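You operate a simulated robot arm through the tools that you are given. There is no shell and no other tool. Be economical: measure what you need, move in short steps, check, and stop when the job is done.

You run a simulated two-armed robot. Do the job below in one go: nothing can be reset, and whatever is moved stays where it is left.

JOB
Hold the dustpan, brush the crumbs on the wide white cabinet into it and tip them into the waste drawer.
Fine: brush and dustpan go back, the drawer ends shut.

The check looks at the end state, three seconds after you hand in, the way a careful person would. Anything else that was tipped, shoved, dropped, spilled or broken makes it a failure.

ROBOT AND FRAMES
Two 7-joint arms with two-finger parallel grippers on one trunk, on a base that drives. Base frame: it is fixed to the floor where the robot stands at the start and does not move with it; the origin is under the middle of the robot, x ahead of it, y to its left, z up. Units: mm, rad, N and s.
The left shoulder is at the start at [70, 134, 1276], the right one opposite. With the tool pointing down near the work surface each hand reaches from about 100 to 640 mm from the robot's upright axis, wherever it stands, measured 20 degrees to its own side. Places, roughly: crumbs on the wide white cabinet [500, 300, 900]; waste drawer [400, 300, 700]. Payload 1.57 kg a hand.
Tool frame (each hand has its own): the origin (TCP) lies between the finger pads and is the grasp point; the fingertips stand 30 mm ahead of it; z points along the fingers, y is the line along which they close. The gripper opens to 80 mm. The fingers are 17 mm wide and 12 mm thick; the gripper's body (40 by 82 mm) begins 80 mm behind the TCP.
Orientation is told as [roll, pitch, yaw] about the base's x, y, z axes, in that order, counted from this pose: with the fingers straight down and closing along the base's y, the tool's x points along the base's -x, its y along +y and its z along -z.

CONTROLS
- The arms move only by the tool servo_tool. It takes "left_series", "right_series" or both (then of equal length, played together; a hand with none holds still); each is a list of rows, each an object of numbers (a shift or turn left out is 0, a gripper value left out holds the last): "x", "y", "z": the shift along the base's x, y, z in mm; "rx", "ry", "rz": the turn, a rotation vector about the base's x, y, z in rad; "fingers": the finger opening in mm, from 0 to 80. In form: [{"x": .., "y": .., "z": .., "rx": .., "ry": .., "rz": .., "fingers": ..}, ...]. A call has 1 to 10 rows; each row is the pose to reach, as a shift and turn from the pose commanded when the call began. Each row takes 0.2 s and may step no farther than 50 mm and 0.15 rad from the row before; otherwise, or with a gripper value out of range, the whole call is refused. A pose out of reach is approached as far as the arm can. The call stops where the force on the tool passes 40 N (or 10 N more than at its start, if that is more) or the arm is blocked; 0.2 s more then pass. Each finger travels about 153 mm/s and halts on what it meets, pressing with about 43 N; the grip force reading is that of the motor and also rises with nothing between the fingers. The clock runs only during rows and for 0.2 s after the last one: add rows that repeat a pose to give the fingers time. The reply holds the time, the measured pose of the TCP, the force on the tool along the base axes, the opening and the grip force, in the units named above and with some noise, and new pictures: "views" is both (left out), scene, wrist or none (wrist: the cameras of the hands that moved).
- Cameras (640 x 400 px; columns grow to the right, rows downward): "scene" is now at [109.3, 57, 1492.2]; the picture's right is [0.70, -0.72, 0.00], its down [-0.50, -0.48, -0.72] and it looks along [0.52, 0.50, -0.69] (base axes); focal length 214 px, centre (320, 200). "left" rides on the left gripper at [72, 7, -122] in its tool frame; the picture's right is [-0.09, 1.00, 0.00], its down [-0.84, -0.08, -0.54] and it looks along [-0.54, -0.05, 0.84] (tool axes); focal length 238 px, centre (320, 200). "right" rides on the right gripper at [72, -7, -122] in its tool frame; the picture's right is [0.09, 1.00, 0.00], its down [-0.84, 0.08, -0.54] and it looks along [-0.54, 0.05, 0.84] (tool axes); focal length 238 px, centre (320, 200). There is no depth. A picture from a camera that has moved, and an enlarged one, comes with that camera's place and axes in the base frame and with its lens.
- lift_body(by): slides the trunk up (or, below 0, down) by that many mm; the arms and the scene camera ride with it, the base frame stays. It gives what a move gives, with no picture.
- roll_base(legs): drives the robot by 1 to 6 legs, each [ahead, left, turn to the left] in mm, mm and rad, along the robot's own axes; the way and the turn of a leg run together, so that a leg with both is an arc; at most 1500 mm and 3.142 rad a leg. The arms and the cameras ride along, it lands a little off, and it stops where it bumps. It gives what a move gives, and a new picture of the scene camera.
- head_to(pan, tilt): turns the head with the scene camera to pan (to the left, within 1.501 rad either way) and tilt (down, from -0.506 to 1.204), counted from straight ahead of the robot. It gives what a move gives, and a new picture of the scene camera.
- close_up(camera, box): a new picture of the part [left, top, right, bottom] of that camera's present view, enlarged. It takes no simulated time.
- job_done(): hands the job in; it is judged then, once.

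Work in short steps. Places have to be worked out from the pictures, the camera data and where the tool is seen: move nearer, look again, correct. Check each grasp and each placing, and mend what went wrong. You have 120 turns and 170 pictures in all, those below and enlarged ones among them. Open the grippers and draw the arms clear of the work before you hand the job in, unless the task says otherwise; then end with one line.

The tools are called after "Emit:" by a JSON object that holds its "fn" and its "kwargs". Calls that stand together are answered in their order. servo_tool: Moves the arms, as the interface text tells. Its arguments: {"type":"object","properties":{"left_series":{"type":"array"},"right_series":{"type":"array"},"views":{"type":"string","enum":["both","scene","wrist","none"]}},"required":[]} The other tools are called the same way: lift_body (by) slides the trunk up or down; roll_base (legs) drives the base; head_to (pan, tilt) turns the head that bears the scene camera; close_up (camera, box) takes an enlarged picture of a part of a camera's view; job_done () hands the job in.

At the start:

```text
time: 0.0
left_tcp_pos: [344.7, 380.0, 1272.4]
left_tcp_rot: [0.001, 0.0, 0.0]
left_ft_force: [-0.2, 0.0, 0.2]
left_grip_width: 80.0
left_grip_force: 0.0
right_tcp_pos: [384.8, 49.6, 1214.3]
right_tcp_rot: [-0.001, 0.001, 0.0]
right_ft_force: [-0.4, 0.5, 0.5]
right_grip_width: 80.2
right_grip_force: 0.0
trunk travel left (down, up): [-850.0, 90.0]
robot x, y, heading: [0.0, -3.6, -0.006]
head pan, tilt: [0.77, 0.768]
```

scene: 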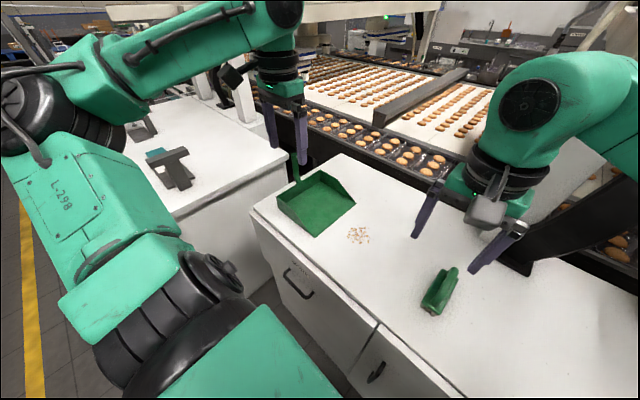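
right: 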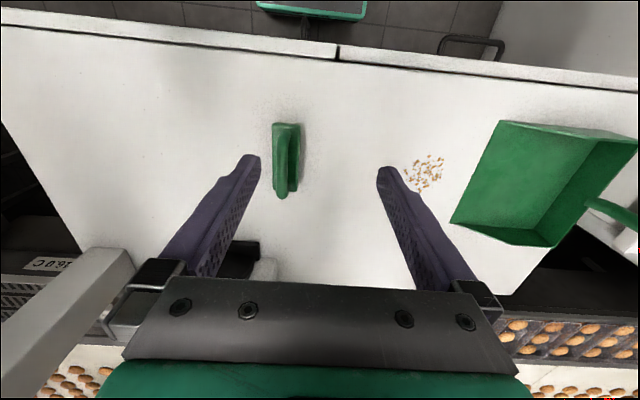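
left: 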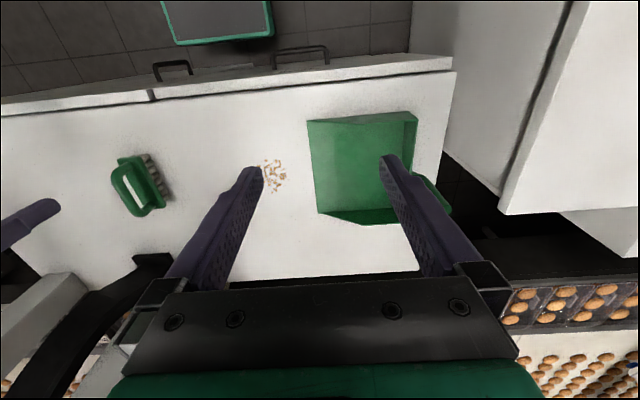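

The scene shows pan, crumbs, and brush on the white cabinet, with a drawer below. I'll take close-ups of these first.

Emit:
{"fn": "close_up", "kwargs": {"camera": "scene", "box": [240, 140, 400, 240]}}

Emit:
{"fn": "close_up", "kwargs": {"camera": "scene", "box": [240, 240, 480, 390]}}

Emit:
{"fn": "close_up", "kwargs": {"camera": "left", "box": [80, 30, 480, 280]}}

Emit:
{"fn": "close_up", "kwargs": {"camera": "right", "box": [220, 80, 640, 342]}}

```text
4.00 times, centred on (320, 190) of scene
camera zoom: at [109.3, 57.0, 1492.2], right [0.7, -0.72, 0.0], down [-0.5, -0.48, -0.72], along [0.52, 0.5, -0.69], focal length 858 px, centre (320, 240)
```

zoom: 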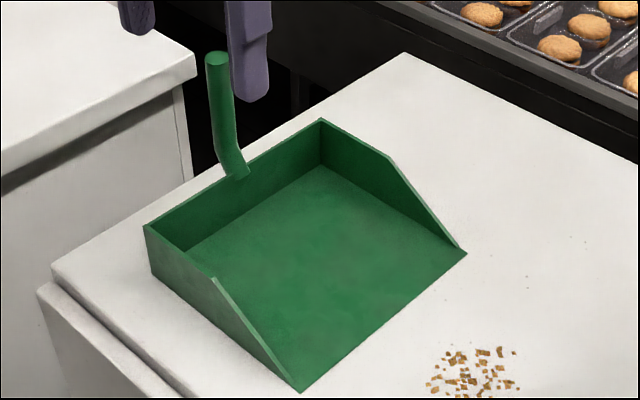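

```text
2.67 times, centred on (360, 315) of scene
camera zoom: at [109.3, 57.0, 1492.2], right [0.7, -0.72, 0.0], down [-0.5, -0.48, -0.72], along [0.52, 0.5, -0.69], focal length 572 px, centre (213, -107)
```

zoom: 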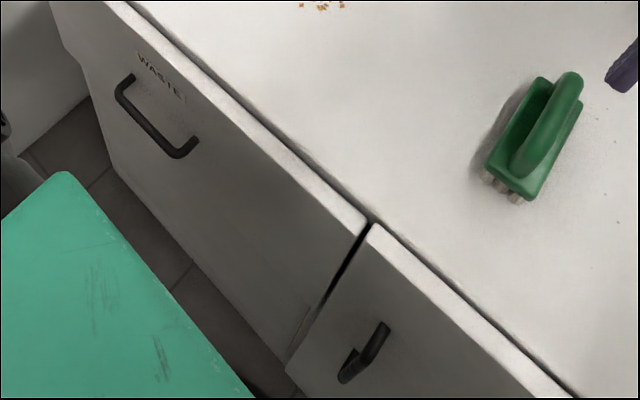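

```text
1.60 times, centred on (280, 155) of left
camera zoom: at [273.8, 387.6, 1395.1], right [0.09, 1.0, 0.0], down [0.84, -0.08, 0.54], along [0.54, -0.05, -0.84], focal length 381 px, centre (384, 272)
```

zoom: 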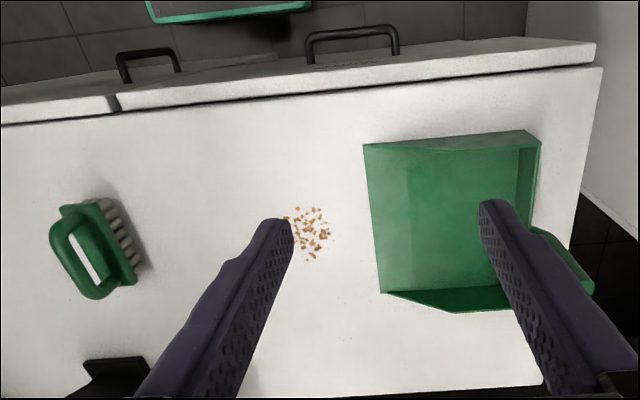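

```text
1.52 times, centred on (430, 211) of right
camera zoom: at [313.6, 43.0, 1336.6], right [-0.09, 1.0, 0.0], down [0.84, 0.08, 0.54], along [0.54, 0.05, -0.84], focal length 363 px, centre (152, 183)
```

zoom: 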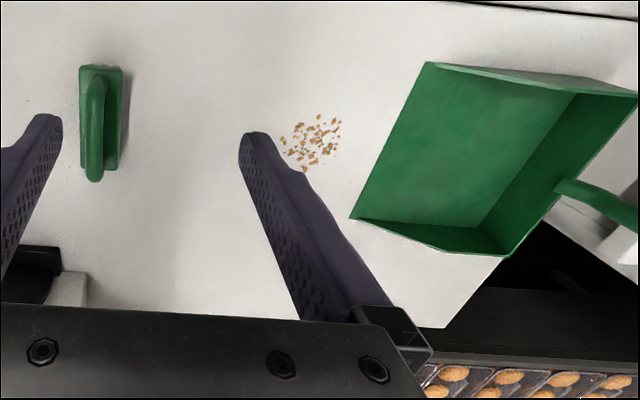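

Triangulating, I put the crumbs near [500,263,930]. The pan mouth is near y=351 (x 387–610), with an upright handle around [505,560,1000–1100]. The brush is near [507,0] and the drawer handle near [275,335,810]. Before driving left I'll check the surroundings on that side.

Emit:
{"fn": "head_to", "kwargs": {"pan": 1.4, "tilt": 0.9}}

Emit:
{"fn": "head_to", "kwargs": {"pan": 0.1, "tilt": 1.1}}

```text
time: 1.0
left_tcp_pos: [345.7, 380.1, 1272.6]
left_tcp_rot: [0.0, 0.0, 0.0]
left_ft_force: [0.2, 0.2, 0.2]
left_grip_width: 80.0
left_grip_force: 0.0
right_tcp_pos: [385.7, 49.1, 1214.9]
right_tcp_rot: [-0.001, 0.0, 0.0]
right_ft_force: [-0.1, -0.2, 0.5]
right_grip_width: 80.0
right_grip_force: 0.2
trunk travel left (down, up): [-850.0, 90.0]
robot x, y, heading: [2.1, 2.0, -0.004]
head pan, tilt: [1.4, 0.901]
camera scene: at [63.3, 74.3, 1481.7], right [0.99, -0.17, 0.0], down [-0.13, -0.77, -0.62], along [0.11, 0.61, -0.78], focal length 214 px, centre (320, 200)
```

scene: 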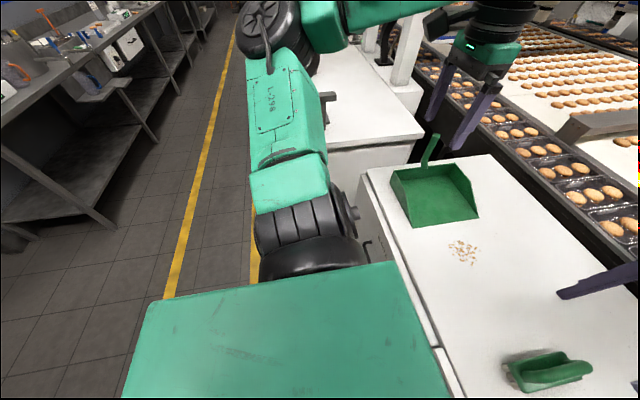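

```text
time: 2.5
left_tcp_pos: [345.0, 381.4, 1272.0]
left_tcp_rot: [-0.001, -0.001, 0.0]
left_ft_force: [-0.5, 0.3, -0.6]
left_grip_width: 80.1
left_grip_force: 0.0
right_tcp_pos: [386.6, 50.4, 1214.6]
right_tcp_rot: [0.0, -0.001, -0.001]
right_ft_force: [0.9, -0.7, 0.0]
right_grip_width: 80.1
right_grip_force: 0.0
trunk travel left (down, up): [-850.0, 90.0]
robot x, y, heading: [-3.1, 2.0, 0.002]
head pan, tilt: [0.099, 1.1]
camera scene: at [113.1, 6.3, 1467.9], right [0.1, -0.99, 0.0], down [-0.89, -0.09, -0.45], along [0.45, 0.05, -0.89], focal length 214 px, centre (320, 200)
```

scene: 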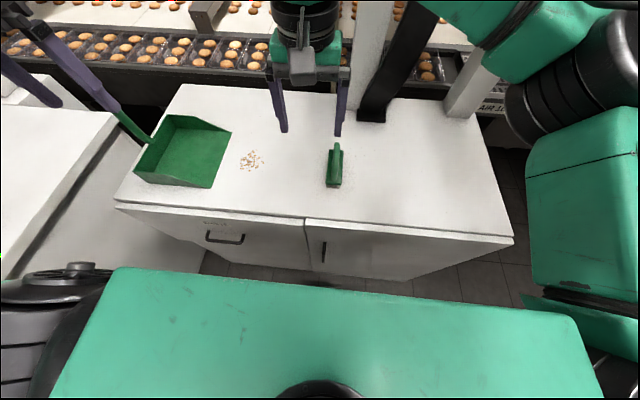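

The right panel is a hinged door, the left one is the waste drawer, and the floor is free. I'll drive left about 250 mm so both arms reach the work.

Emit:
{"fn": "roll_base", "kwargs": {"legs": [[-30, 0, 0], [0, 250, 0]]}}

Emit:
{"fn": "head_to", "kwargs": {"pan": 0.2, "tilt": 0.95}}

```text
time: 4.8
left_tcp_pos: [318.7, 624.2, 1272.3]
left_tcp_rot: [0.003, 0.0, -0.006]
left_ft_force: [-0.2, -0.2, 0.7]
left_grip_width: 80.2
left_grip_force: 0.0
right_tcp_pos: [357.8, 294.7, 1215.4]
right_tcp_rot: [0.004, 0.0, -0.006]
right_ft_force: [0.5, -0.4, -0.5]
right_grip_width: 80.1
right_grip_force: 0.1
trunk travel left (down, up): [-850.0, 90.0]
robot x, y, heading: [-29.3, 249.9, -0.003]
head pan, tilt: [0.099, 1.1]
camera scene: at [83.7, 251.9, 1467.9], right [0.09, -1.0, 0.0], down [-0.89, -0.08, -0.45], along [0.45, 0.04, -0.89], focal length 214 px, centre (320, 200)
```

scene: 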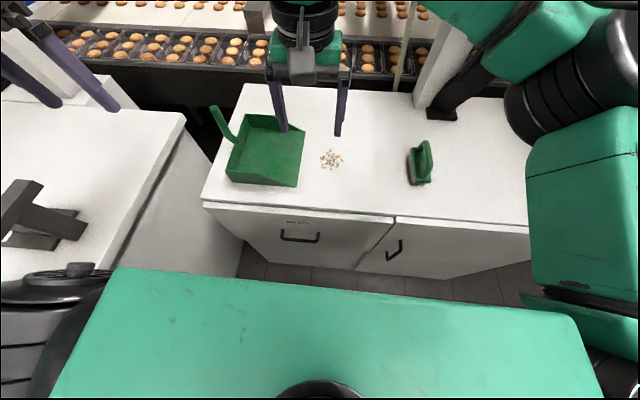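

```text
time: 5.5
left_tcp_pos: [318.2, 628.5, 1273.3]
left_tcp_rot: [0.0, 0.0, -0.008]
left_ft_force: [0.4, 0.0, 0.2]
left_grip_width: 80.1
left_grip_force: 0.0
right_tcp_pos: [356.9, 296.6, 1213.4]
right_tcp_rot: [0.0, -0.001, -0.006]
right_ft_force: [0.5, 0.2, -0.1]
right_grip_width: 79.9
right_grip_force: 0.0
trunk travel left (down, up): [-850.0, 90.0]
robot x, y, heading: [-28.8, 249.1, -0.004]
head pan, tilt: [0.201, 0.949]
camera scene: at [91.7, 263.1, 1478.1], right [0.19, -0.98, 0.0], down [-0.8, -0.16, -0.58], along [0.57, 0.11, -0.81], focal length 214 px, centre (320, 200)
```

scene: 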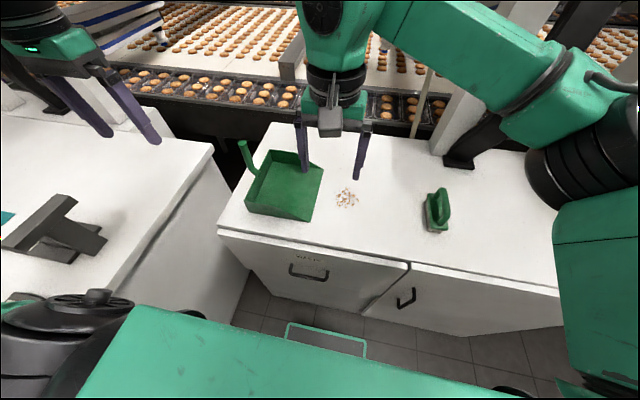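

I'll zoom on the brush and pan from this new angle to refine positions.

Emit:
{"fn": "close_up", "kwargs": {"camera": "scene", "box": [380, 160, 508, 240]}}

Emit:
{"fn": "close_up", "kwargs": {"camera": "scene", "box": [220, 130, 380, 230]}}

Emit:
{"fn": "close_up", "kwargs": {"camera": "right", "box": [0, 0, 640, 400]}}

```text
5.00 times, centred on (444, 200) of scene
camera zoom: at [91.7, 263.1, 1478.1], right [0.19, -0.98, 0.0], down [-0.8, -0.16, -0.58], along [0.57, 0.11, -0.81], focal length 1072 px, centre (-300, 200)
```

zoom: 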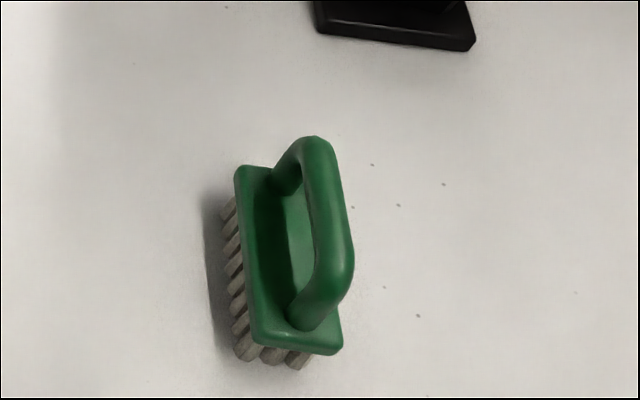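

```text
4.00 times, centred on (300, 180) of scene
camera zoom: at [91.7, 263.1, 1478.1], right [0.19, -0.98, 0.0], down [-0.8, -0.16, -0.58], along [0.57, 0.11, -0.81], focal length 858 px, centre (400, 280)
```

zoom: 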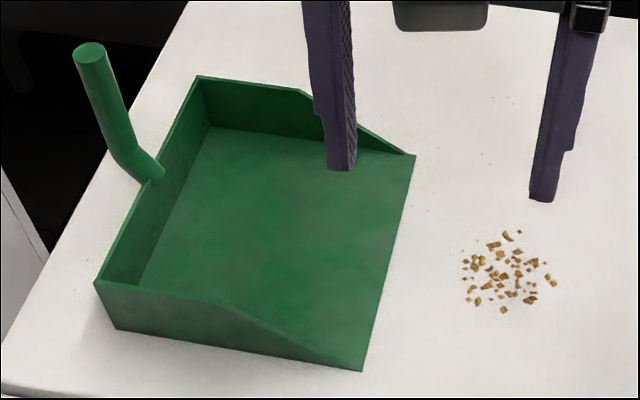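

```text
1.00 times, centred on (320, 200) of right
camera zoom: at [284.1, 290.5, 1336.6], right [-0.09, 1.0, 0.0], down [0.84, 0.07, 0.54], along [0.54, 0.05, -0.84], focal length 238 px, centre (320, 200)
```

zoom: 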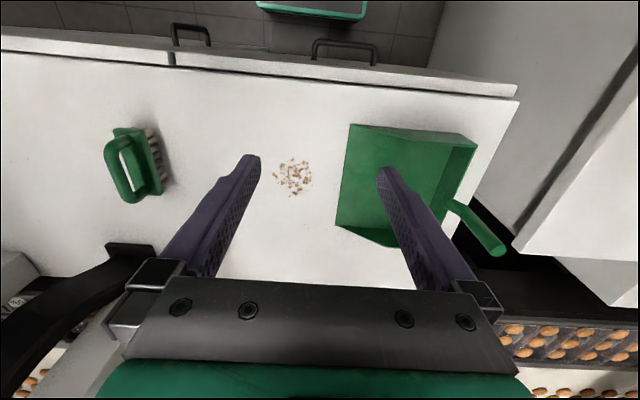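

Brush block spans about x 422–536 centred at y≈-5, long side along x, with the arch handle on top. I'll bring the right hand above it at z≈1090 and look.

Emit:
{"fn": "servo_tool", "kwargs": {"right_series": [{"x": 15, "y": -38, "z": -8}, {"x": 30, "y": -76, "z": -20}, {"x": 45, "y": -114, "z": -35}, {"x": 60, "y": -152, "z": -50}, {"x": 75, "y": -190, "z": -65}, {"x": 90, "y": -228, "z": -85}, {"x": 105, "y": -266, "z": -105}, {"x": 123, "y": -302, "z": -125}, {"x": 123, "y": -302, "z": -125}]}}

```text
time: 7.5
left_tcp_pos: [317.4, 628.0, 1272.2]
left_tcp_rot: [-0.003, 0.002, -0.005]
left_ft_force: [-0.1, 0.9, -0.7]
left_grip_width: 80.0
left_grip_force: 0.0
right_tcp_pos: [481.1, -4.8, 1092.2]
right_tcp_rot: [-0.001, 0.001, -0.006]
right_ft_force: [0.2, -0.7, 0.1]
right_grip_width: 79.7
right_grip_force: 0.1
trunk travel left (down, up): [-850.0, 90.0]
robot x, y, heading: [-27.1, 249.4, -0.005]
head pan, tilt: [0.201, 0.949]
camera scene: at [91.8, 263.9, 1478.1], right [0.19, -0.98, 0.0], down [-0.8, -0.16, -0.58], along [0.57, 0.11, -0.81], focal length 214 px, centre (320, 200)
camera right: at [408.4, -11.4, 1213.3], right [-0.09, 1.0, 0.0], down [0.84, 0.07, 0.54], along [0.54, 0.05, -0.84], focal length 238 px, centre (320, 200)
```

scene: 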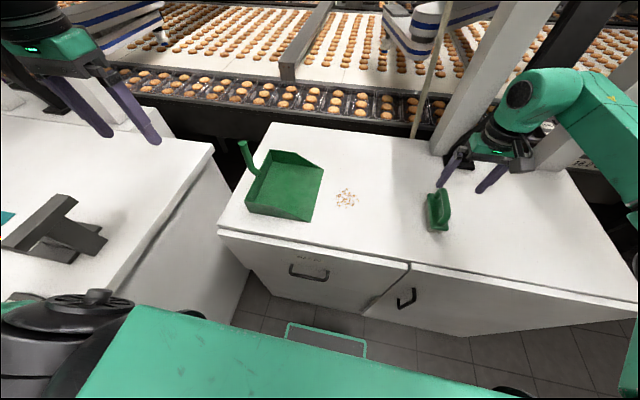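
right: 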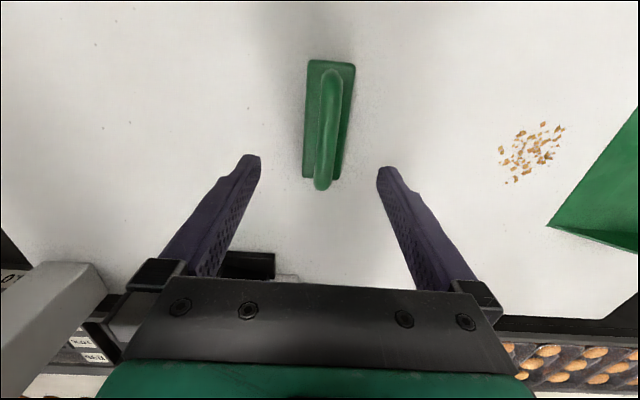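

The bar is at about [473,0,1008], running along x. I'll descend with open fingers to TCP z≈1012 and look.

Emit:
{"fn": "servo_tool", "kwargs": {"right_series": [{"x": -3, "y": 3, "z": -30}, {"x": -6, "y": 5, "z": -55}, {"x": -6, "y": 5, "z": -80}, {"x": -6, "y": 5, "z": -80}]}}

Emit:
{"fn": "close_up", "kwargs": {"camera": "scene", "box": [396, 150, 492, 240]}}

```text
time: 8.4
left_tcp_pos: [318.3, 627.3, 1271.6]
left_tcp_rot: [0.0, -0.001, -0.004]
left_ft_force: [0.3, 0.5, 0.3]
left_grip_width: 80.1
left_grip_force: 0.1
right_tcp_pos: [475.2, -0.3, 1009.0]
right_tcp_rot: [0.001, 0.001, -0.006]
right_ft_force: [0.3, 0.0, -0.2]
right_grip_width: 79.8
right_grip_force: 0.0
trunk travel left (down, up): [-850.0, 90.0]
robot x, y, heading: [-29.8, 251.3, -0.005]
head pan, tilt: [0.201, 0.949]
camera scene: at [91.9, 263.0, 1478.1], right [0.19, -0.98, 0.0], down [-0.8, -0.16, -0.58], along [0.57, 0.11, -0.81], focal length 214 px, centre (320, 200)
camera right: at [401.4, -6.4, 1131.1], right [-0.09, 1.0, 0.0], down [0.84, 0.07, 0.54], along [0.54, 0.05, -0.84], focal length 238 px, centre (320, 200)
```

scene: 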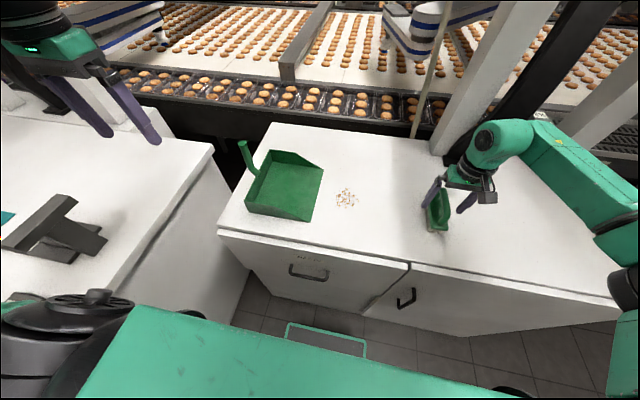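
right: 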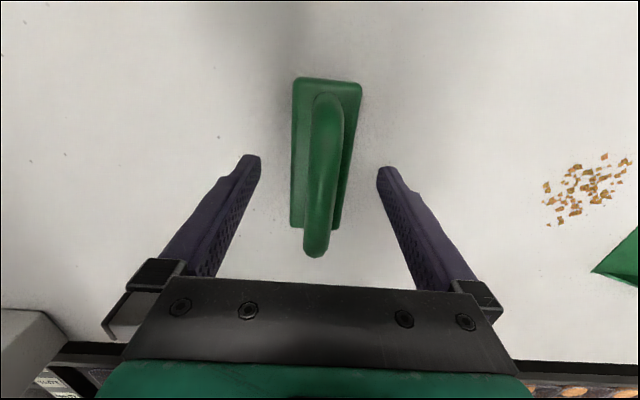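

```text
4.44 times, centred on (444, 195) of scene
camera zoom: at [91.9, 263.0, 1478.1], right [0.19, -0.98, 0.0], down [-0.8, -0.16, -0.58], along [0.57, 0.11, -0.81], focal length 953 px, centre (-231, 222)
```

zoom: 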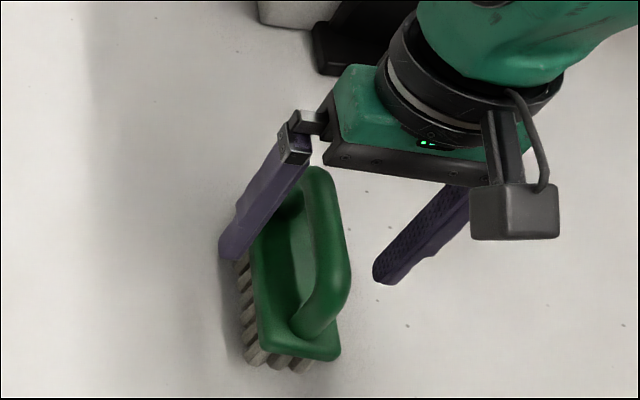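

The bar is centred between the fingers and near TCP height. I'll close on it, moving 4 mm down.

Emit:
{"fn": "servo_tool", "kwargs": {"right_series": [{"z": -4, "fingers": 50}, {"z": -4, "fingers": 25}, {"z": -4, "fingers": 10}, {"z": -4, "fingers": 5}, {"z": -4, "fingers": 5}], "views": "wrist"}}

Emit:
{"fn": "close_up", "kwargs": {"camera": "scene", "box": [396, 150, 492, 240]}}

```text
time: 9.7
left_tcp_pos: [317.2, 628.2, 1271.4]
left_tcp_rot: [0.001, 0.0, -0.004]
left_ft_force: [-0.9, 1.3, -1.1]
left_grip_width: 80.0
left_grip_force: 0.0
right_tcp_pos: [473.3, -1.1, 1005.8]
right_tcp_rot: [0.001, 0.001, -0.006]
right_ft_force: [0.5, 0.1, -0.6]
right_grip_width: 16.8
right_grip_force: 31.9
trunk travel left (down, up): [-850.0, 90.0]
robot x, y, heading: [-27.1, 252.6, -0.009]
head pan, tilt: [0.201, 0.949]
camera right: at [401.6, -6.7, 1127.2], right [-0.09, 1.0, 0.0], down [0.84, 0.07, 0.54], along [0.54, 0.05, -0.84], focal length 238 px, centre (320, 200)
```

right: 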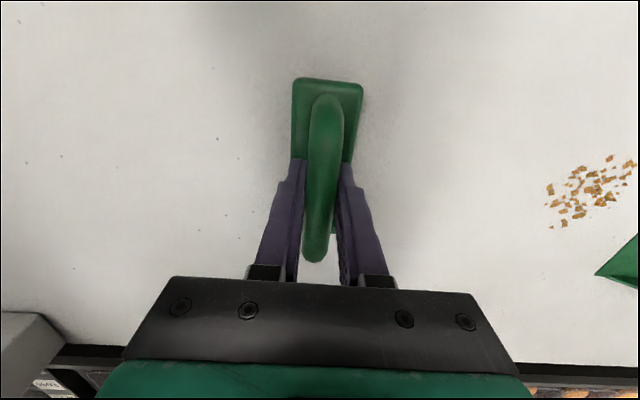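

```text
4.44 times, centred on (444, 195) of scene
camera zoom: at [92.1, 263.1, 1478.1], right [0.19, -0.98, 0.0], down [-0.8, -0.16, -0.58], along [0.57, 0.11, -0.81], focal length 953 px, centre (-231, 222)
```

zoom: 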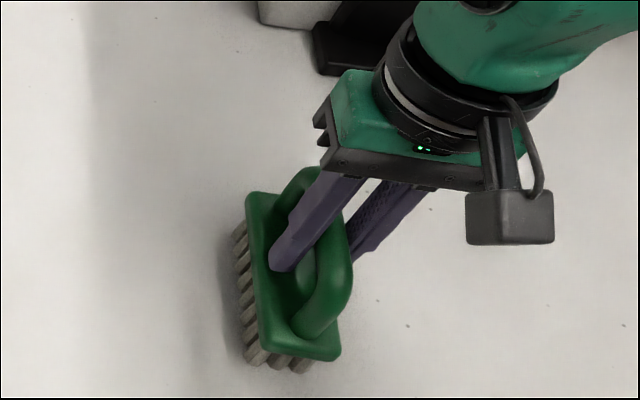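

The brush is gripped (home TCP [473,-1,1005.5]). Next, the left hand goes above the pan handle, whose top triangulates to [500,553,1104].

Emit:
{"fn": "servo_tool", "kwargs": {"left_series": [{"x": 40, "y": -16, "z": -15}, {"x": 80, "y": -32, "z": -30}, {"x": 120, "y": -48, "z": -45}, {"x": 155, "y": -62, "z": -60}, {"x": 180, "y": -74, "z": -80}, {"x": 180, "y": -74, "z": -80}]}}

```text
time: 11.1
left_tcp_pos: [496.6, 553.5, 1191.7]
left_tcp_rot: [0.001, -0.002, -0.007]
left_ft_force: [0.1, 0.8, 0.0]
left_grip_width: 80.2
left_grip_force: 0.1
right_tcp_pos: [473.2, -1.1, 1005.8]
right_tcp_rot: [0.0, 0.0, -0.006]
right_ft_force: [-0.4, 0.3, -0.2]
right_grip_width: 16.6
right_grip_force: 32.3
trunk travel left (down, up): [-850.0, 90.0]
robot x, y, heading: [-26.3, 251.1, -0.004]
head pan, tilt: [0.201, 0.949]
camera scene: at [91.4, 263.3, 1478.1], right [0.19, -0.98, 0.0], down [-0.8, -0.16, -0.58], along [0.57, 0.11, -0.81], focal length 214 px, centre (320, 200)
camera left: at [425.7, 561.5, 1315.0], right [0.1, 1.0, 0.0], down [0.84, -0.08, 0.54], along [0.54, -0.05, -0.84], focal length 238 px, centre (320, 200)
```

scene: 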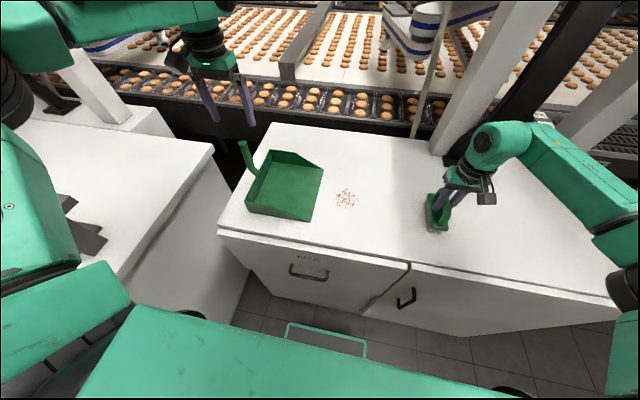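
left: 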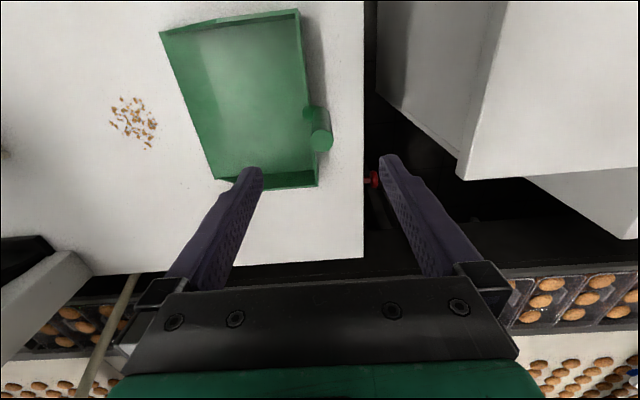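

The handle's end is at [498,555,1104], directly below the hand. I'll descend to z≈1068 with fingers open.

Emit:
{"fn": "servo_tool", "kwargs": {"left_series": [{"x": 1, "y": 1, "z": -40}, {"x": 2, "y": 2, "z": -80}, {"x": 2, "y": 2, "z": -110}, {"x": 2, "y": 2, "z": -124}, {"x": 2, "y": 2, "z": -124}], "views": "wrist"}}

Emit:
{"fn": "close_up", "kwargs": {"camera": "scene", "box": [180, 80, 340, 230]}}

```text
time: 12.2
left_tcp_pos: [499.9, 555.2, 1068.1]
left_tcp_rot: [0.0, -0.001, -0.005]
left_ft_force: [0.1, 0.2, -0.7]
left_grip_width: 80.1
left_grip_force: 0.1
right_tcp_pos: [474.8, -0.7, 1005.6]
right_tcp_rot: [0.0, -0.001, -0.005]
right_ft_force: [-0.1, -0.4, 0.1]
right_grip_width: 16.9
right_grip_force: 31.9
trunk travel left (down, up): [-850.0, 90.0]
robot x, y, heading: [-30.3, 246.6, -0.007]
head pan, tilt: [0.201, 0.949]
camera left: at [428.1, 562.2, 1190.7], right [0.1, 1.0, 0.0], down [0.84, -0.08, 0.54], along [0.54, -0.05, -0.84], focal length 238 px, centre (320, 200)
```

left: 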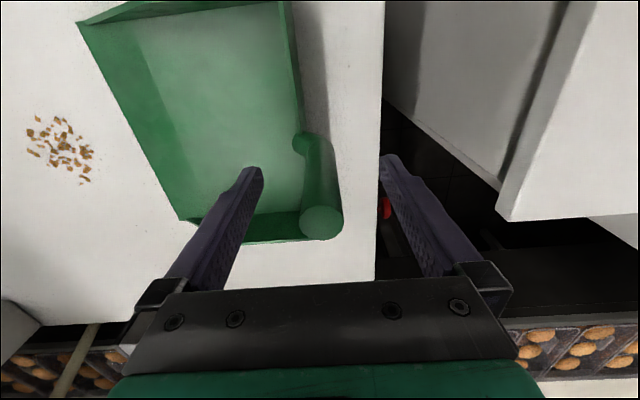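

```text
2.67 times, centred on (260, 155) of scene
camera zoom: at [92.0, 263.1, 1478.1], right [0.19, -0.98, 0.0], down [-0.8, -0.16, -0.58], along [0.57, 0.11, -0.81], focal length 572 px, centre (480, 320)
```

zoom: 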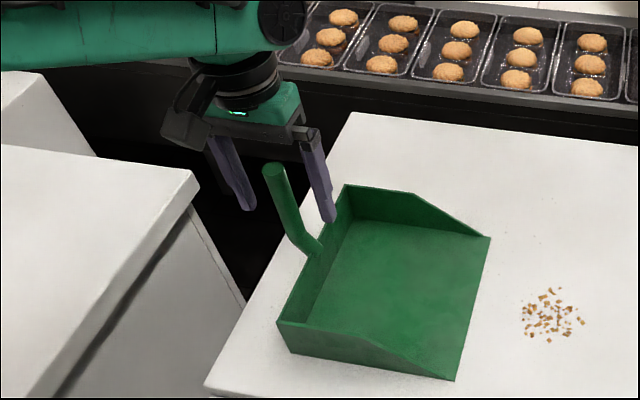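

The handle is vertical, between the fingers, at x≈497. I'll shift 2 mm in x and close.

Emit:
{"fn": "servo_tool", "kwargs": {"left_series": [{"x": -2, "fingers": 55}, {"x": -2, "fingers": 35}, {"x": -2, "fingers": 18}, {"x": -2, "fingers": 8}, {"x": -2, "fingers": 8}, {"x": -2, "fingers": 8}], "views": "wrist"}}

Emit:
{"fn": "close_up", "kwargs": {"camera": "scene", "box": [180, 80, 340, 230]}}

```text
time: 13.7
left_tcp_pos: [497.2, 555.2, 1068.5]
left_tcp_rot: [0.0, 0.001, -0.007]
left_ft_force: [-0.5, -0.5, 0.6]
left_grip_width: 21.5
left_grip_force: 34.4
right_tcp_pos: [474.3, -0.7, 1005.9]
right_tcp_rot: [0.0, 0.0, -0.005]
right_ft_force: [0.6, 1.0, -0.3]
right_grip_width: 16.9
right_grip_force: 32.1
trunk travel left (down, up): [-850.0, 90.0]
robot x, y, heading: [-29.6, 246.7, -0.002]
head pan, tilt: [0.201, 0.949]
camera left: at [426.3, 562.4, 1191.2], right [0.1, 1.0, 0.0], down [0.84, -0.08, 0.54], along [0.54, -0.05, -0.84], focal length 238 px, centre (320, 200)
```

left: 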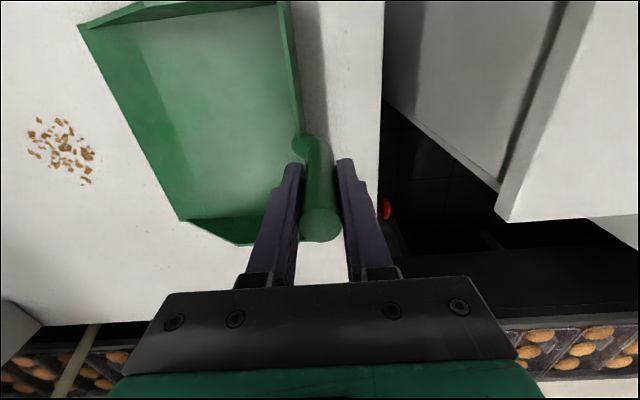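

```text
2.67 times, centred on (260, 155) of scene
camera zoom: at [92.0, 263.2, 1478.1], right [0.19, -0.98, 0.0], down [-0.8, -0.16, -0.58], along [0.57, 0.11, -0.81], focal length 572 px, centre (480, 320)
```

zoom: 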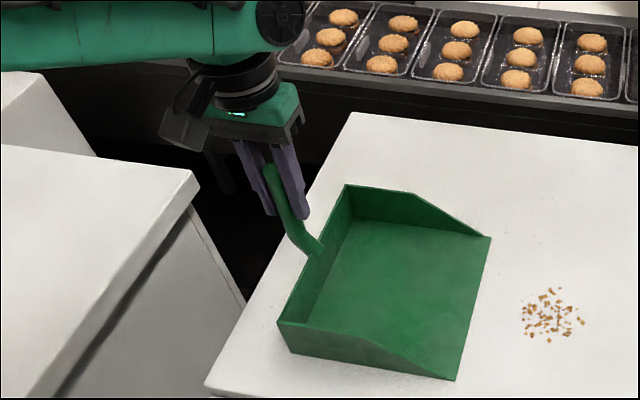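

Both tools are held (pan home TCP [497.5,555,1068.4]). The crumbs span about x 463–541, y 217–285. I'll lift the brush, align it at x≈502 behind them (y≈160), and look before lowering.

Emit:
{"fn": "servo_tool", "kwargs": {"right_series": [{"z": 25}, {"z": 45}, {"x": 10, "y": 45, "z": 45}, {"x": 20, "y": 90, "z": 45}, {"x": 28, "y": 135, "z": 40}, {"x": 28, "y": 158, "z": 25}, {"x": 28, "y": 158, "z": 12}, {"x": 28, "y": 158, "z": 12}]}}

Emit:
{"fn": "close_up", "kwargs": {"camera": "scene", "box": [230, 120, 422, 240]}}

```text
time: 15.4
left_tcp_pos: [498.0, 554.8, 1068.3]
left_tcp_rot: [0.0, 0.0, -0.005]
left_ft_force: [1.4, 1.4, 2.2]
left_grip_width: 21.7
left_grip_force: 35.0
right_tcp_pos: [502.8, 156.8, 1015.8]
right_tcp_rot: [-0.001, -0.001, -0.004]
right_ft_force: [-0.6, -0.6, -1.2]
right_grip_width: 17.0
right_grip_force: 32.7
trunk travel left (down, up): [-850.0, 90.0]
robot x, y, heading: [-30.0, 251.9, -0.007]
head pan, tilt: [0.201, 0.949]
camera scene: at [92.3, 263.3, 1478.1], right [0.19, -0.98, 0.0], down [-0.8, -0.16, -0.58], along [0.57, 0.11, -0.81], focal length 214 px, centre (320, 200)
camera right: at [430.7, 150.9, 1139.1], right [-0.09, 1.0, 0.0], down [0.84, 0.07, 0.54], along [0.54, 0.05, -0.84], focal length 238 px, centre (320, 200)
```

scene: 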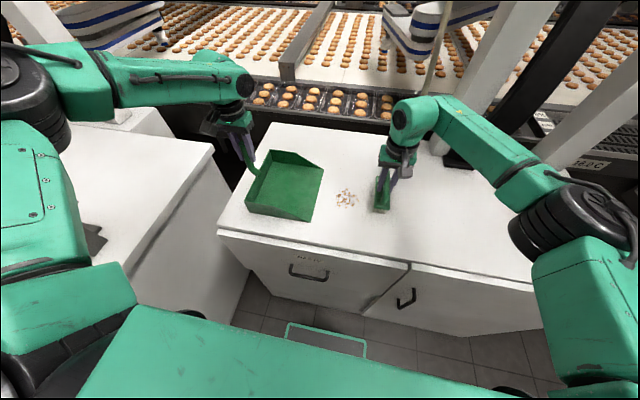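
right: 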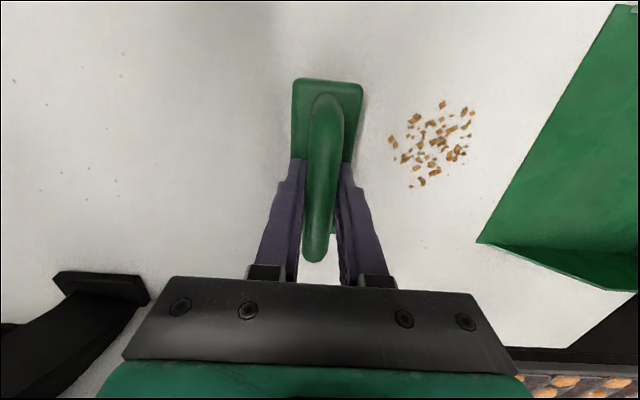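

```text
3.33 times, centred on (326, 180) of scene
camera zoom: at [92.3, 263.3, 1478.1], right [0.19, -0.98, 0.0], down [-0.8, -0.16, -0.58], along [0.57, 0.11, -0.81], focal length 715 px, centre (300, 267)
```

zoom: 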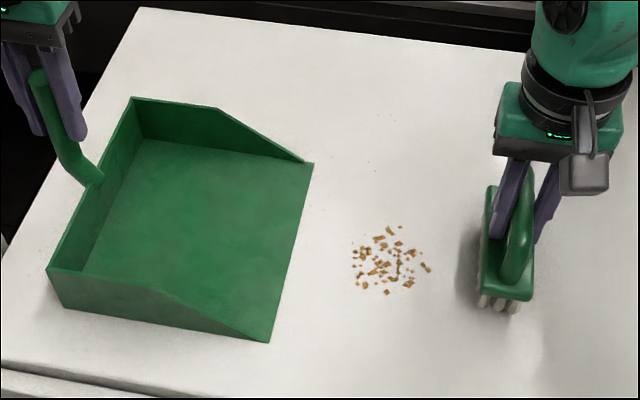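

The brush spans the whole crumb patch in x. I'll lower it to the surface and sweep slowly to y≈290, then inspect.

Emit:
{"fn": "servo_tool", "kwargs": {"right_series": [{"z": -8}, {"z": -12}, {"y": 20, "z": -12}, {"y": 36, "z": -12}, {"y": 52, "z": -12}, {"y": 68, "z": -12}, {"y": 84, "z": -12}, {"y": 100, "z": -12}, {"y": 116, "z": -12}, {"y": 130, "z": -12}], "views": "wrist"}}

Emit:
{"fn": "close_up", "kwargs": {"camera": "scene", "box": [230, 120, 422, 240]}}

```text
time: 17.6
left_tcp_pos: [497.2, 556.2, 1068.7]
left_tcp_rot: [-0.001, -0.001, -0.006]
left_ft_force: [-0.5, 0.6, 1.0]
left_grip_width: 21.5
left_grip_force: 35.0
right_tcp_pos: [501.2, 287.6, 1005.7]
right_tcp_rot: [0.001, 0.001, -0.006]
right_ft_force: [0.1, 0.0, -1.3]
right_grip_width: 17.1
right_grip_force: 31.5
trunk travel left (down, up): [-850.0, 90.0]
robot x, y, heading: [-32.8, 253.1, -0.009]
head pan, tilt: [0.201, 0.949]
camera right: at [429.1, 282.1, 1127.5], right [-0.09, 1.0, 0.0], down [0.84, 0.07, 0.54], along [0.54, 0.05, -0.84], focal length 238 px, centre (320, 200)
```

right: 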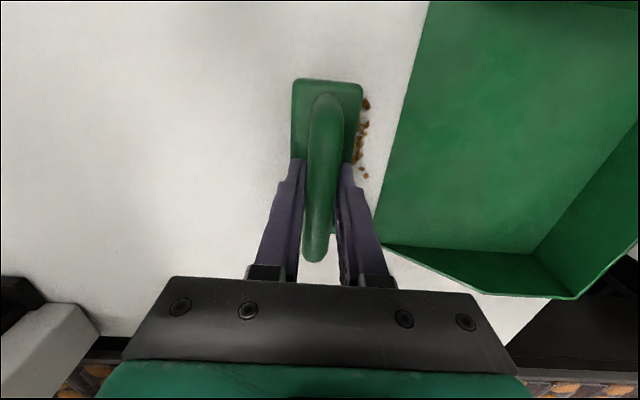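

```text
3.33 times, centred on (326, 180) of scene
camera zoom: at [91.9, 263.8, 1478.1], right [0.19, -0.98, 0.0], down [-0.8, -0.16, -0.58], along [0.57, 0.11, -0.81], focal length 715 px, centre (300, 267)
```

zoom: 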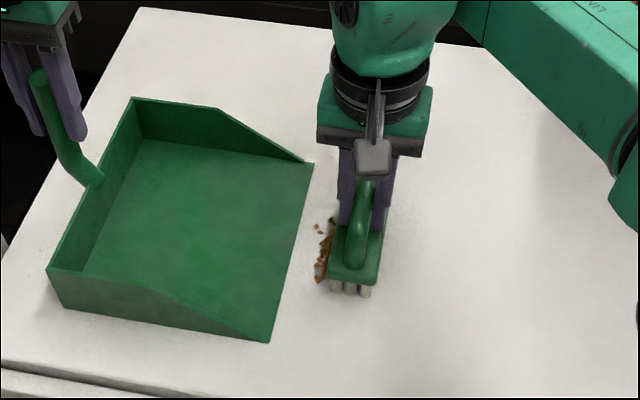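

All crumbs gather ahead of the bristles and none are left behind. I'll sweep on over the lip, rising about 3 mm there, into the pan.

Emit:
{"fn": "servo_tool", "kwargs": {"right_series": [{"y": 15}, {"y": 26, "z": 1}, {"y": 38, "z": 3}, {"y": 52, "z": 4}, {"y": 66, "z": 4}, {"y": 80, "z": 4}, {"y": 95, "z": 4}, {"y": 110, "z": 4}], "views": "wrist"}}

Emit:
{"fn": "close_up", "kwargs": {"camera": "scene", "box": [230, 120, 422, 240]}}

```text
time: 19.4
left_tcp_pos: [496.7, 554.7, 1068.5]
left_tcp_rot: [0.0, 0.0, -0.008]
left_ft_force: [-0.5, 0.5, -0.3]
left_grip_width: 21.4
left_grip_force: 34.8
right_tcp_pos: [473.7, 357.8, 1009.7]
right_tcp_rot: [0.001, 0.0, -0.004]
right_ft_force: [-0.4, 0.3, -0.5]
right_grip_width: 16.7
right_grip_force: 32.3
right hand out of reach, approached as far as the arm can: row 3, 4, 5, 6, 7, 8
trunk travel left (down, up): [-850.0, 90.0]
robot x, y, heading: [-26.9, 253.3, -0.007]
head pan, tilt: [0.201, 0.949]
camera right: at [401.1, 352.3, 1132.0], right [-0.09, 1.0, 0.0], down [0.84, 0.07, 0.54], along [0.54, 0.05, -0.84], focal length 238 px, centre (320, 200)
```

right: 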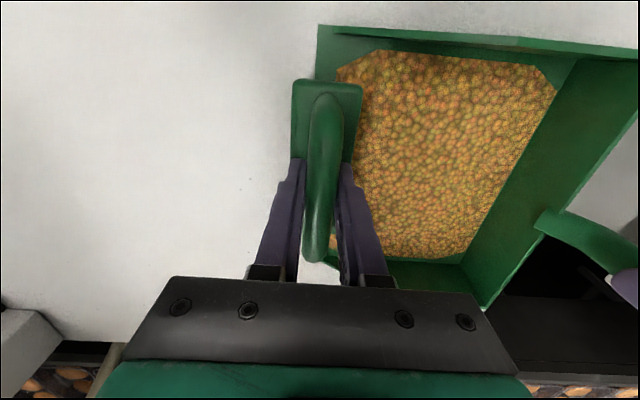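

```text
3.33 times, centred on (326, 180) of scene
camera zoom: at [91.9, 263.3, 1478.1], right [0.19, -0.98, 0.0], down [-0.8, -0.16, -0.58], along [0.57, 0.11, -0.81], focal length 715 px, centre (300, 267)
```

zoom: 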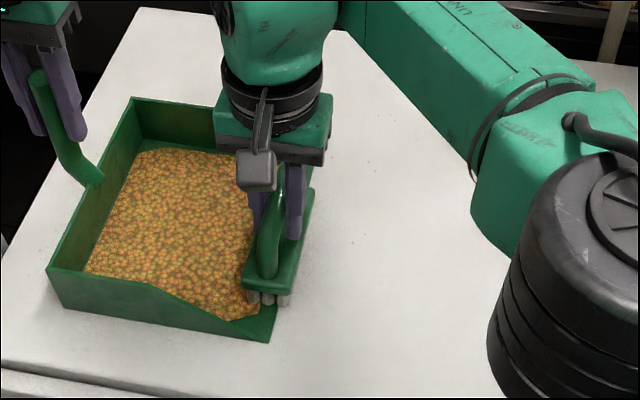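

The crumbs are now in the pan and the table looks clear. I'll lift the brush straight up and see how it responds after the reach limit.

Emit:
{"fn": "servo_tool", "kwargs": {"right_series": [{"y": -10, "z": 20}, {"y": -20, "z": 45}, {"y": -30, "z": 60}], "views": "none"}}

```text
time: 20.2
left_tcp_pos: [497.2, 555.5, 1068.6]
left_tcp_rot: [-0.002, 0.0, -0.005]
left_ft_force: [0.6, 1.1, -0.7]
left_grip_width: 21.2
left_grip_force: 33.6
right_tcp_pos: [474.0, 326.3, 1072.0]
right_tcp_rot: [0.002, -0.001, -0.004]
right_ft_force: [-0.6, 0.2, -1.7]
right_grip_width: 16.8
right_grip_force: 31.8
trunk travel left (down, up): [-850.0, 90.0]
robot x, y, heading: [-30.0, 249.8, -0.005]
head pan, tilt: [0.201, 0.949]
```

Commands are relative to the real pose. I'll carry the brush back to above its home [473.5,-1].

Emit:
{"fn": "servo_tool", "kwargs": {"right_series": [{"y": -47}, {"y": -94}, {"y": -141}, {"y": -188}, {"y": -235}, {"y": -282, "z": -15}, {"y": -310, "z": -35}, {"y": -327, "z": -54}, {"y": -327, "z": -60}, {"y": -327, "z": -60}]}}

Emit:
{"fn": "close_up", "kwargs": {"camera": "scene", "box": [230, 120, 470, 270]}}

```text
time: 22.4
left_tcp_pos: [498.4, 555.0, 1068.0]
left_tcp_rot: [0.001, -0.001, -0.007]
left_ft_force: [0.3, -0.6, -0.1]
left_grip_width: 21.7
left_grip_force: 34.5
right_tcp_pos: [475.0, -1.8, 1009.8]
right_tcp_rot: [0.001, 0.0, -0.005]
right_ft_force: [0.0, -0.2, -1.7]
right_grip_width: 16.9
right_grip_force: 32.3
trunk travel left (down, up): [-850.0, 90.0]
robot x, y, heading: [-31.8, 245.4, -0.008]
head pan, tilt: [0.201, 0.949]
camera scene: at [92.0, 263.1, 1478.1], right [0.19, -0.98, 0.0], down [-0.8, -0.16, -0.58], along [0.57, 0.11, -0.81], focal length 214 px, centre (320, 200)
camera right: at [402.2, -7.9, 1132.9], right [-0.09, 1.0, 0.0], down [0.84, 0.07, 0.54], along [0.54, 0.05, -0.84], focal length 238 px, centre (320, 200)
```

scene: 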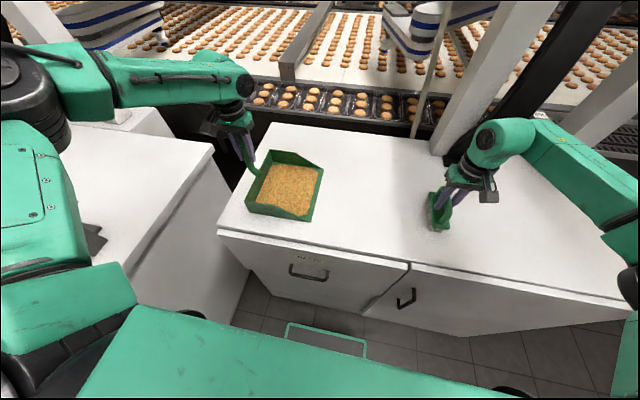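
right: 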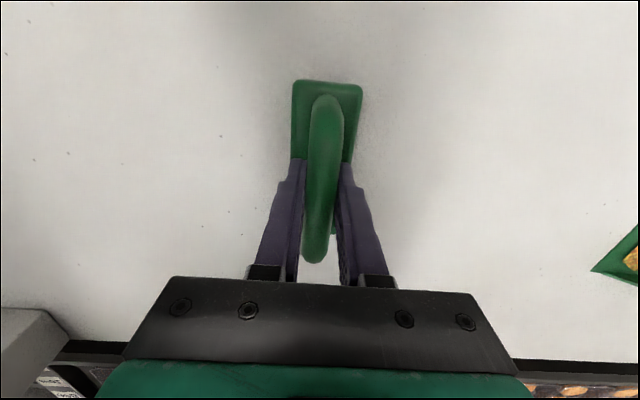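

```text
2.67 times, centred on (350, 195) of scene
camera zoom: at [92.0, 263.1, 1478.1], right [0.19, -0.98, 0.0], down [-0.8, -0.16, -0.58], along [0.57, 0.11, -0.81], focal length 572 px, centre (240, 213)
```

zoom: 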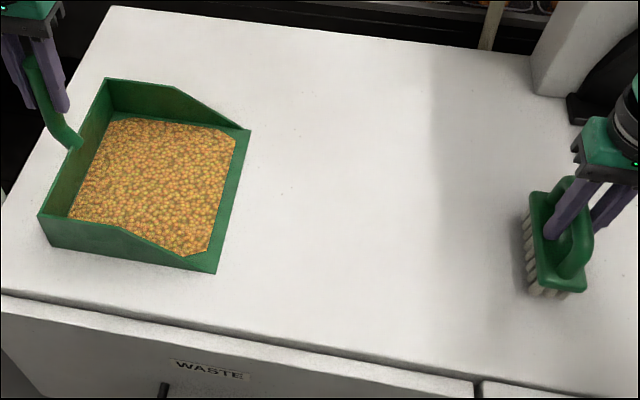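

The table is clean and the brush is about 4 mm above its home spot. I'll lower it, release, and rise.

Emit:
{"fn": "servo_tool", "kwargs": {"right_series": [{"x": -1, "y": 1, "z": -2}, {"x": -1, "y": 1, "z": -4}, {"x": -1, "y": 1, "z": -4, "fingers": 35}, {"x": -1, "y": 1, "z": -4, "fingers": 60}, {"x": -1, "y": 1, "z": -4, "fingers": 78}, {"x": -1, "y": 1, "z": 30, "fingers": 78}, {"x": -1, "y": 1, "z": 75}, {"x": -1, "y": 1, "z": 110}]}}

```text
time: 24.2
left_tcp_pos: [497.7, 554.9, 1068.1]
left_tcp_rot: [-0.001, -0.001, -0.005]
left_ft_force: [0.2, 0.7, -0.2]
left_grip_width: 21.6
left_grip_force: 34.6
right_tcp_pos: [473.8, -1.5, 1122.3]
right_tcp_rot: [0.0, 0.0, -0.005]
right_ft_force: [1.0, 0.3, -0.3]
right_grip_width: 78.0
right_grip_force: 0.1
trunk travel left (down, up): [-850.0, 90.0]
robot x, y, heading: [-32.4, 247.2, -0.006]
head pan, tilt: [0.201, 0.949]
camera scene: at [91.8, 263.5, 1478.1], right [0.19, -0.98, 0.0], down [-0.8, -0.16, -0.58], along [0.57, 0.11, -0.81], focal length 214 px, centre (320, 200)
camera right: at [402.2, -6.9, 1243.9], right [-0.09, 1.0, 0.0], down [0.84, 0.07, 0.54], along [0.54, 0.05, -0.84], focal length 238 px, centre (320, 200)
```

scene: 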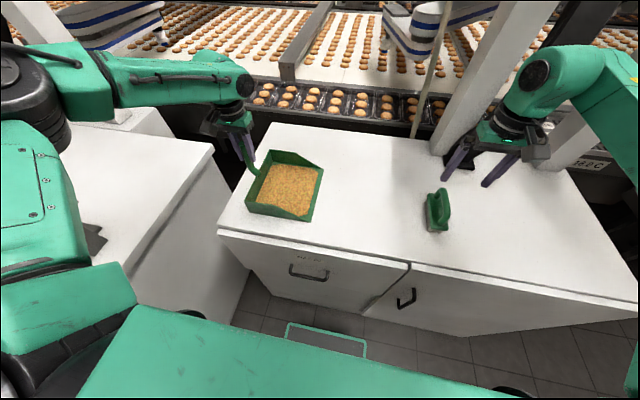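
right: 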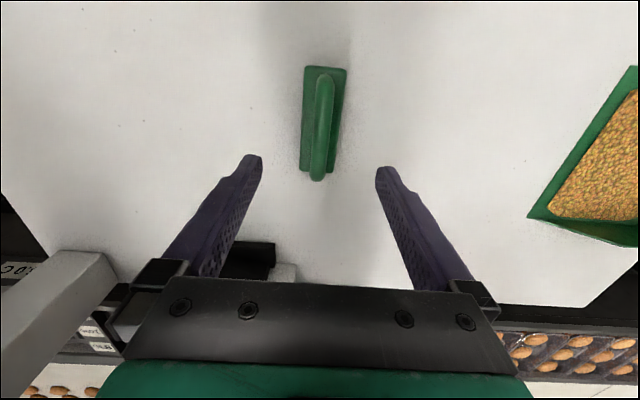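

The brush is back and upright. Now I'll lift the loaded pan straight up slowly, keeping it level, and check the grip.

Emit:
{"fn": "servo_tool", "kwargs": {"left_series": [{"z": 8}, {"z": 20}, {"z": 35}, {"z": 50}, {"z": 50}]}}

Emit:
{"fn": "close_up", "kwargs": {"camera": "scene", "box": [230, 220, 390, 320]}}

```text
time: 25.4
left_tcp_pos: [496.9, 555.7, 1120.3]
left_tcp_rot: [0.001, 0.001, -0.007]
left_ft_force: [-0.3, 0.9, -2.7]
left_grip_width: 21.3
left_grip_force: 34.4
right_tcp_pos: [475.0, -1.7, 1121.2]
right_tcp_rot: [0.001, 0.001, -0.006]
right_ft_force: [0.1, 0.2, -0.3]
right_grip_width: 78.2
right_grip_force: 0.1
trunk travel left (down, up): [-850.0, 90.0]
robot x, y, heading: [-28.2, 248.8, -0.012]
head pan, tilt: [0.201, 0.949]
camera scene: at [92.4, 263.4, 1478.0], right [0.19, -0.98, 0.0], down [-0.8, -0.16, -0.58], along [0.57, 0.11, -0.81], focal length 214 px, centre (320, 200)
camera left: at [426.1, 563.9, 1242.5], right [0.1, 1.0, 0.0], down [0.84, -0.08, 0.54], along [0.54, -0.05, -0.84], focal length 238 px, centre (320, 200)
```

scene: 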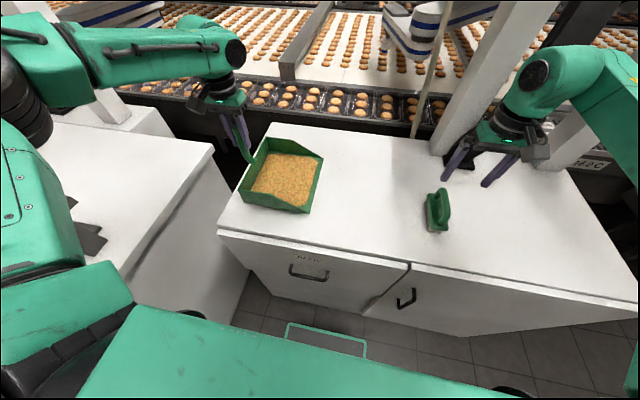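
left: 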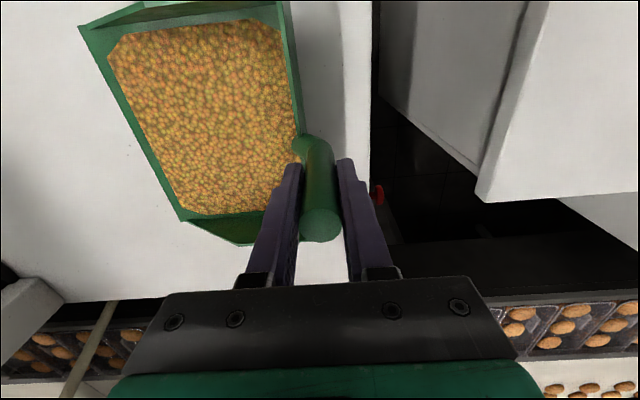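

```text
4.00 times, centred on (310, 270) of scene
camera zoom: at [92.4, 263.4, 1478.0], right [0.19, -0.98, 0.0], down [-0.8, -0.16, -0.58], along [0.57, 0.11, -0.81], focal length 858 px, centre (360, -80)
```

zoom: 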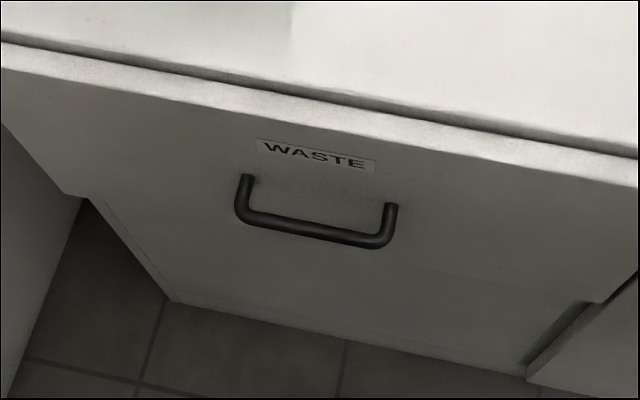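

The pan is level and the grip holds (~3 N). The drawer bar is near x≈275, y 279–399, z≈777. I'll raise the pan, bring it nearer, then drive back and slightly left.

Emit:
{"fn": "servo_tool", "kwargs": {"left_series": [{"x": -10, "z": 25}, {"x": -30, "z": 55}, {"x": -55, "z": 80}, {"x": -80, "z": 100}, {"x": -100, "z": 110}], "right_series": [{"x": -30, "z": 20}, {"x": -60, "z": 40}, {"x": -90, "z": 50}, {"x": -120, "z": 50}, {"x": -120, "z": 50}], "views": "none"}}

Emit:
{"fn": "roll_base", "kwargs": {"legs": [[-240, 0, 0], [0, 80, 0]]}}

```text
time: 26.6
left_tcp_pos: [395.7, 554.9, 1229.1]
left_tcp_rot: [-0.002, 0.001, -0.005]
left_ft_force: [0.1, -0.3, -2.2]
left_grip_width: 21.7
left_grip_force: 34.1
right_tcp_pos: [349.7, 0.3, 1171.0]
right_tcp_rot: [-0.001, 0.0, -0.007]
right_ft_force: [-0.6, -0.4, 0.2]
right_grip_width: 78.1
right_grip_force: 0.0
trunk travel left (down, up): [-850.0, 90.0]
robot x, y, heading: [-31.9, 248.3, -0.008]
head pan, tilt: [0.201, 0.949]
```

```text
time: 29.1
left_tcp_pos: [160.1, 627.9, 1230.8]
left_tcp_rot: [0.005, 0.0, -0.008]
left_ft_force: [0.1, 0.2, -2.4]
left_grip_width: 21.3
left_grip_force: 34.0
right_tcp_pos: [113.0, 74.7, 1168.9]
right_tcp_rot: [0.007, 0.001, -0.009]
right_ft_force: [0.1, -0.6, -0.2]
right_grip_width: 78.2
right_grip_force: 0.1
trunk travel left (down, up): [-850.0, 90.0]
robot x, y, heading: [-268.5, 327.4, -0.012]
head pan, tilt: [0.201, 0.949]
camera scene: at [-145.6, 335.3, 1478.0], right [0.19, -0.98, -0.01], down [-0.8, -0.15, -0.58], along [0.57, 0.12, -0.81], focal length 214 px, centre (320, 200)
```

scene: 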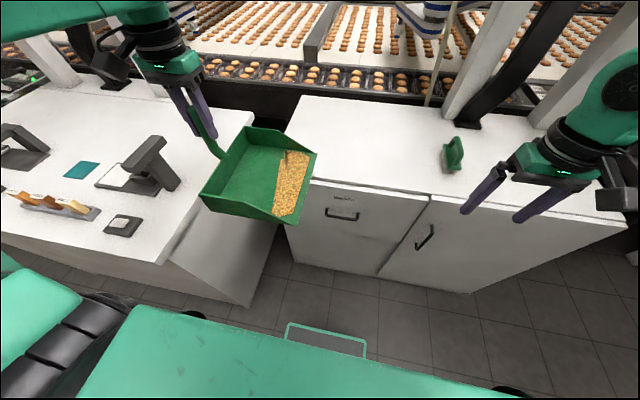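

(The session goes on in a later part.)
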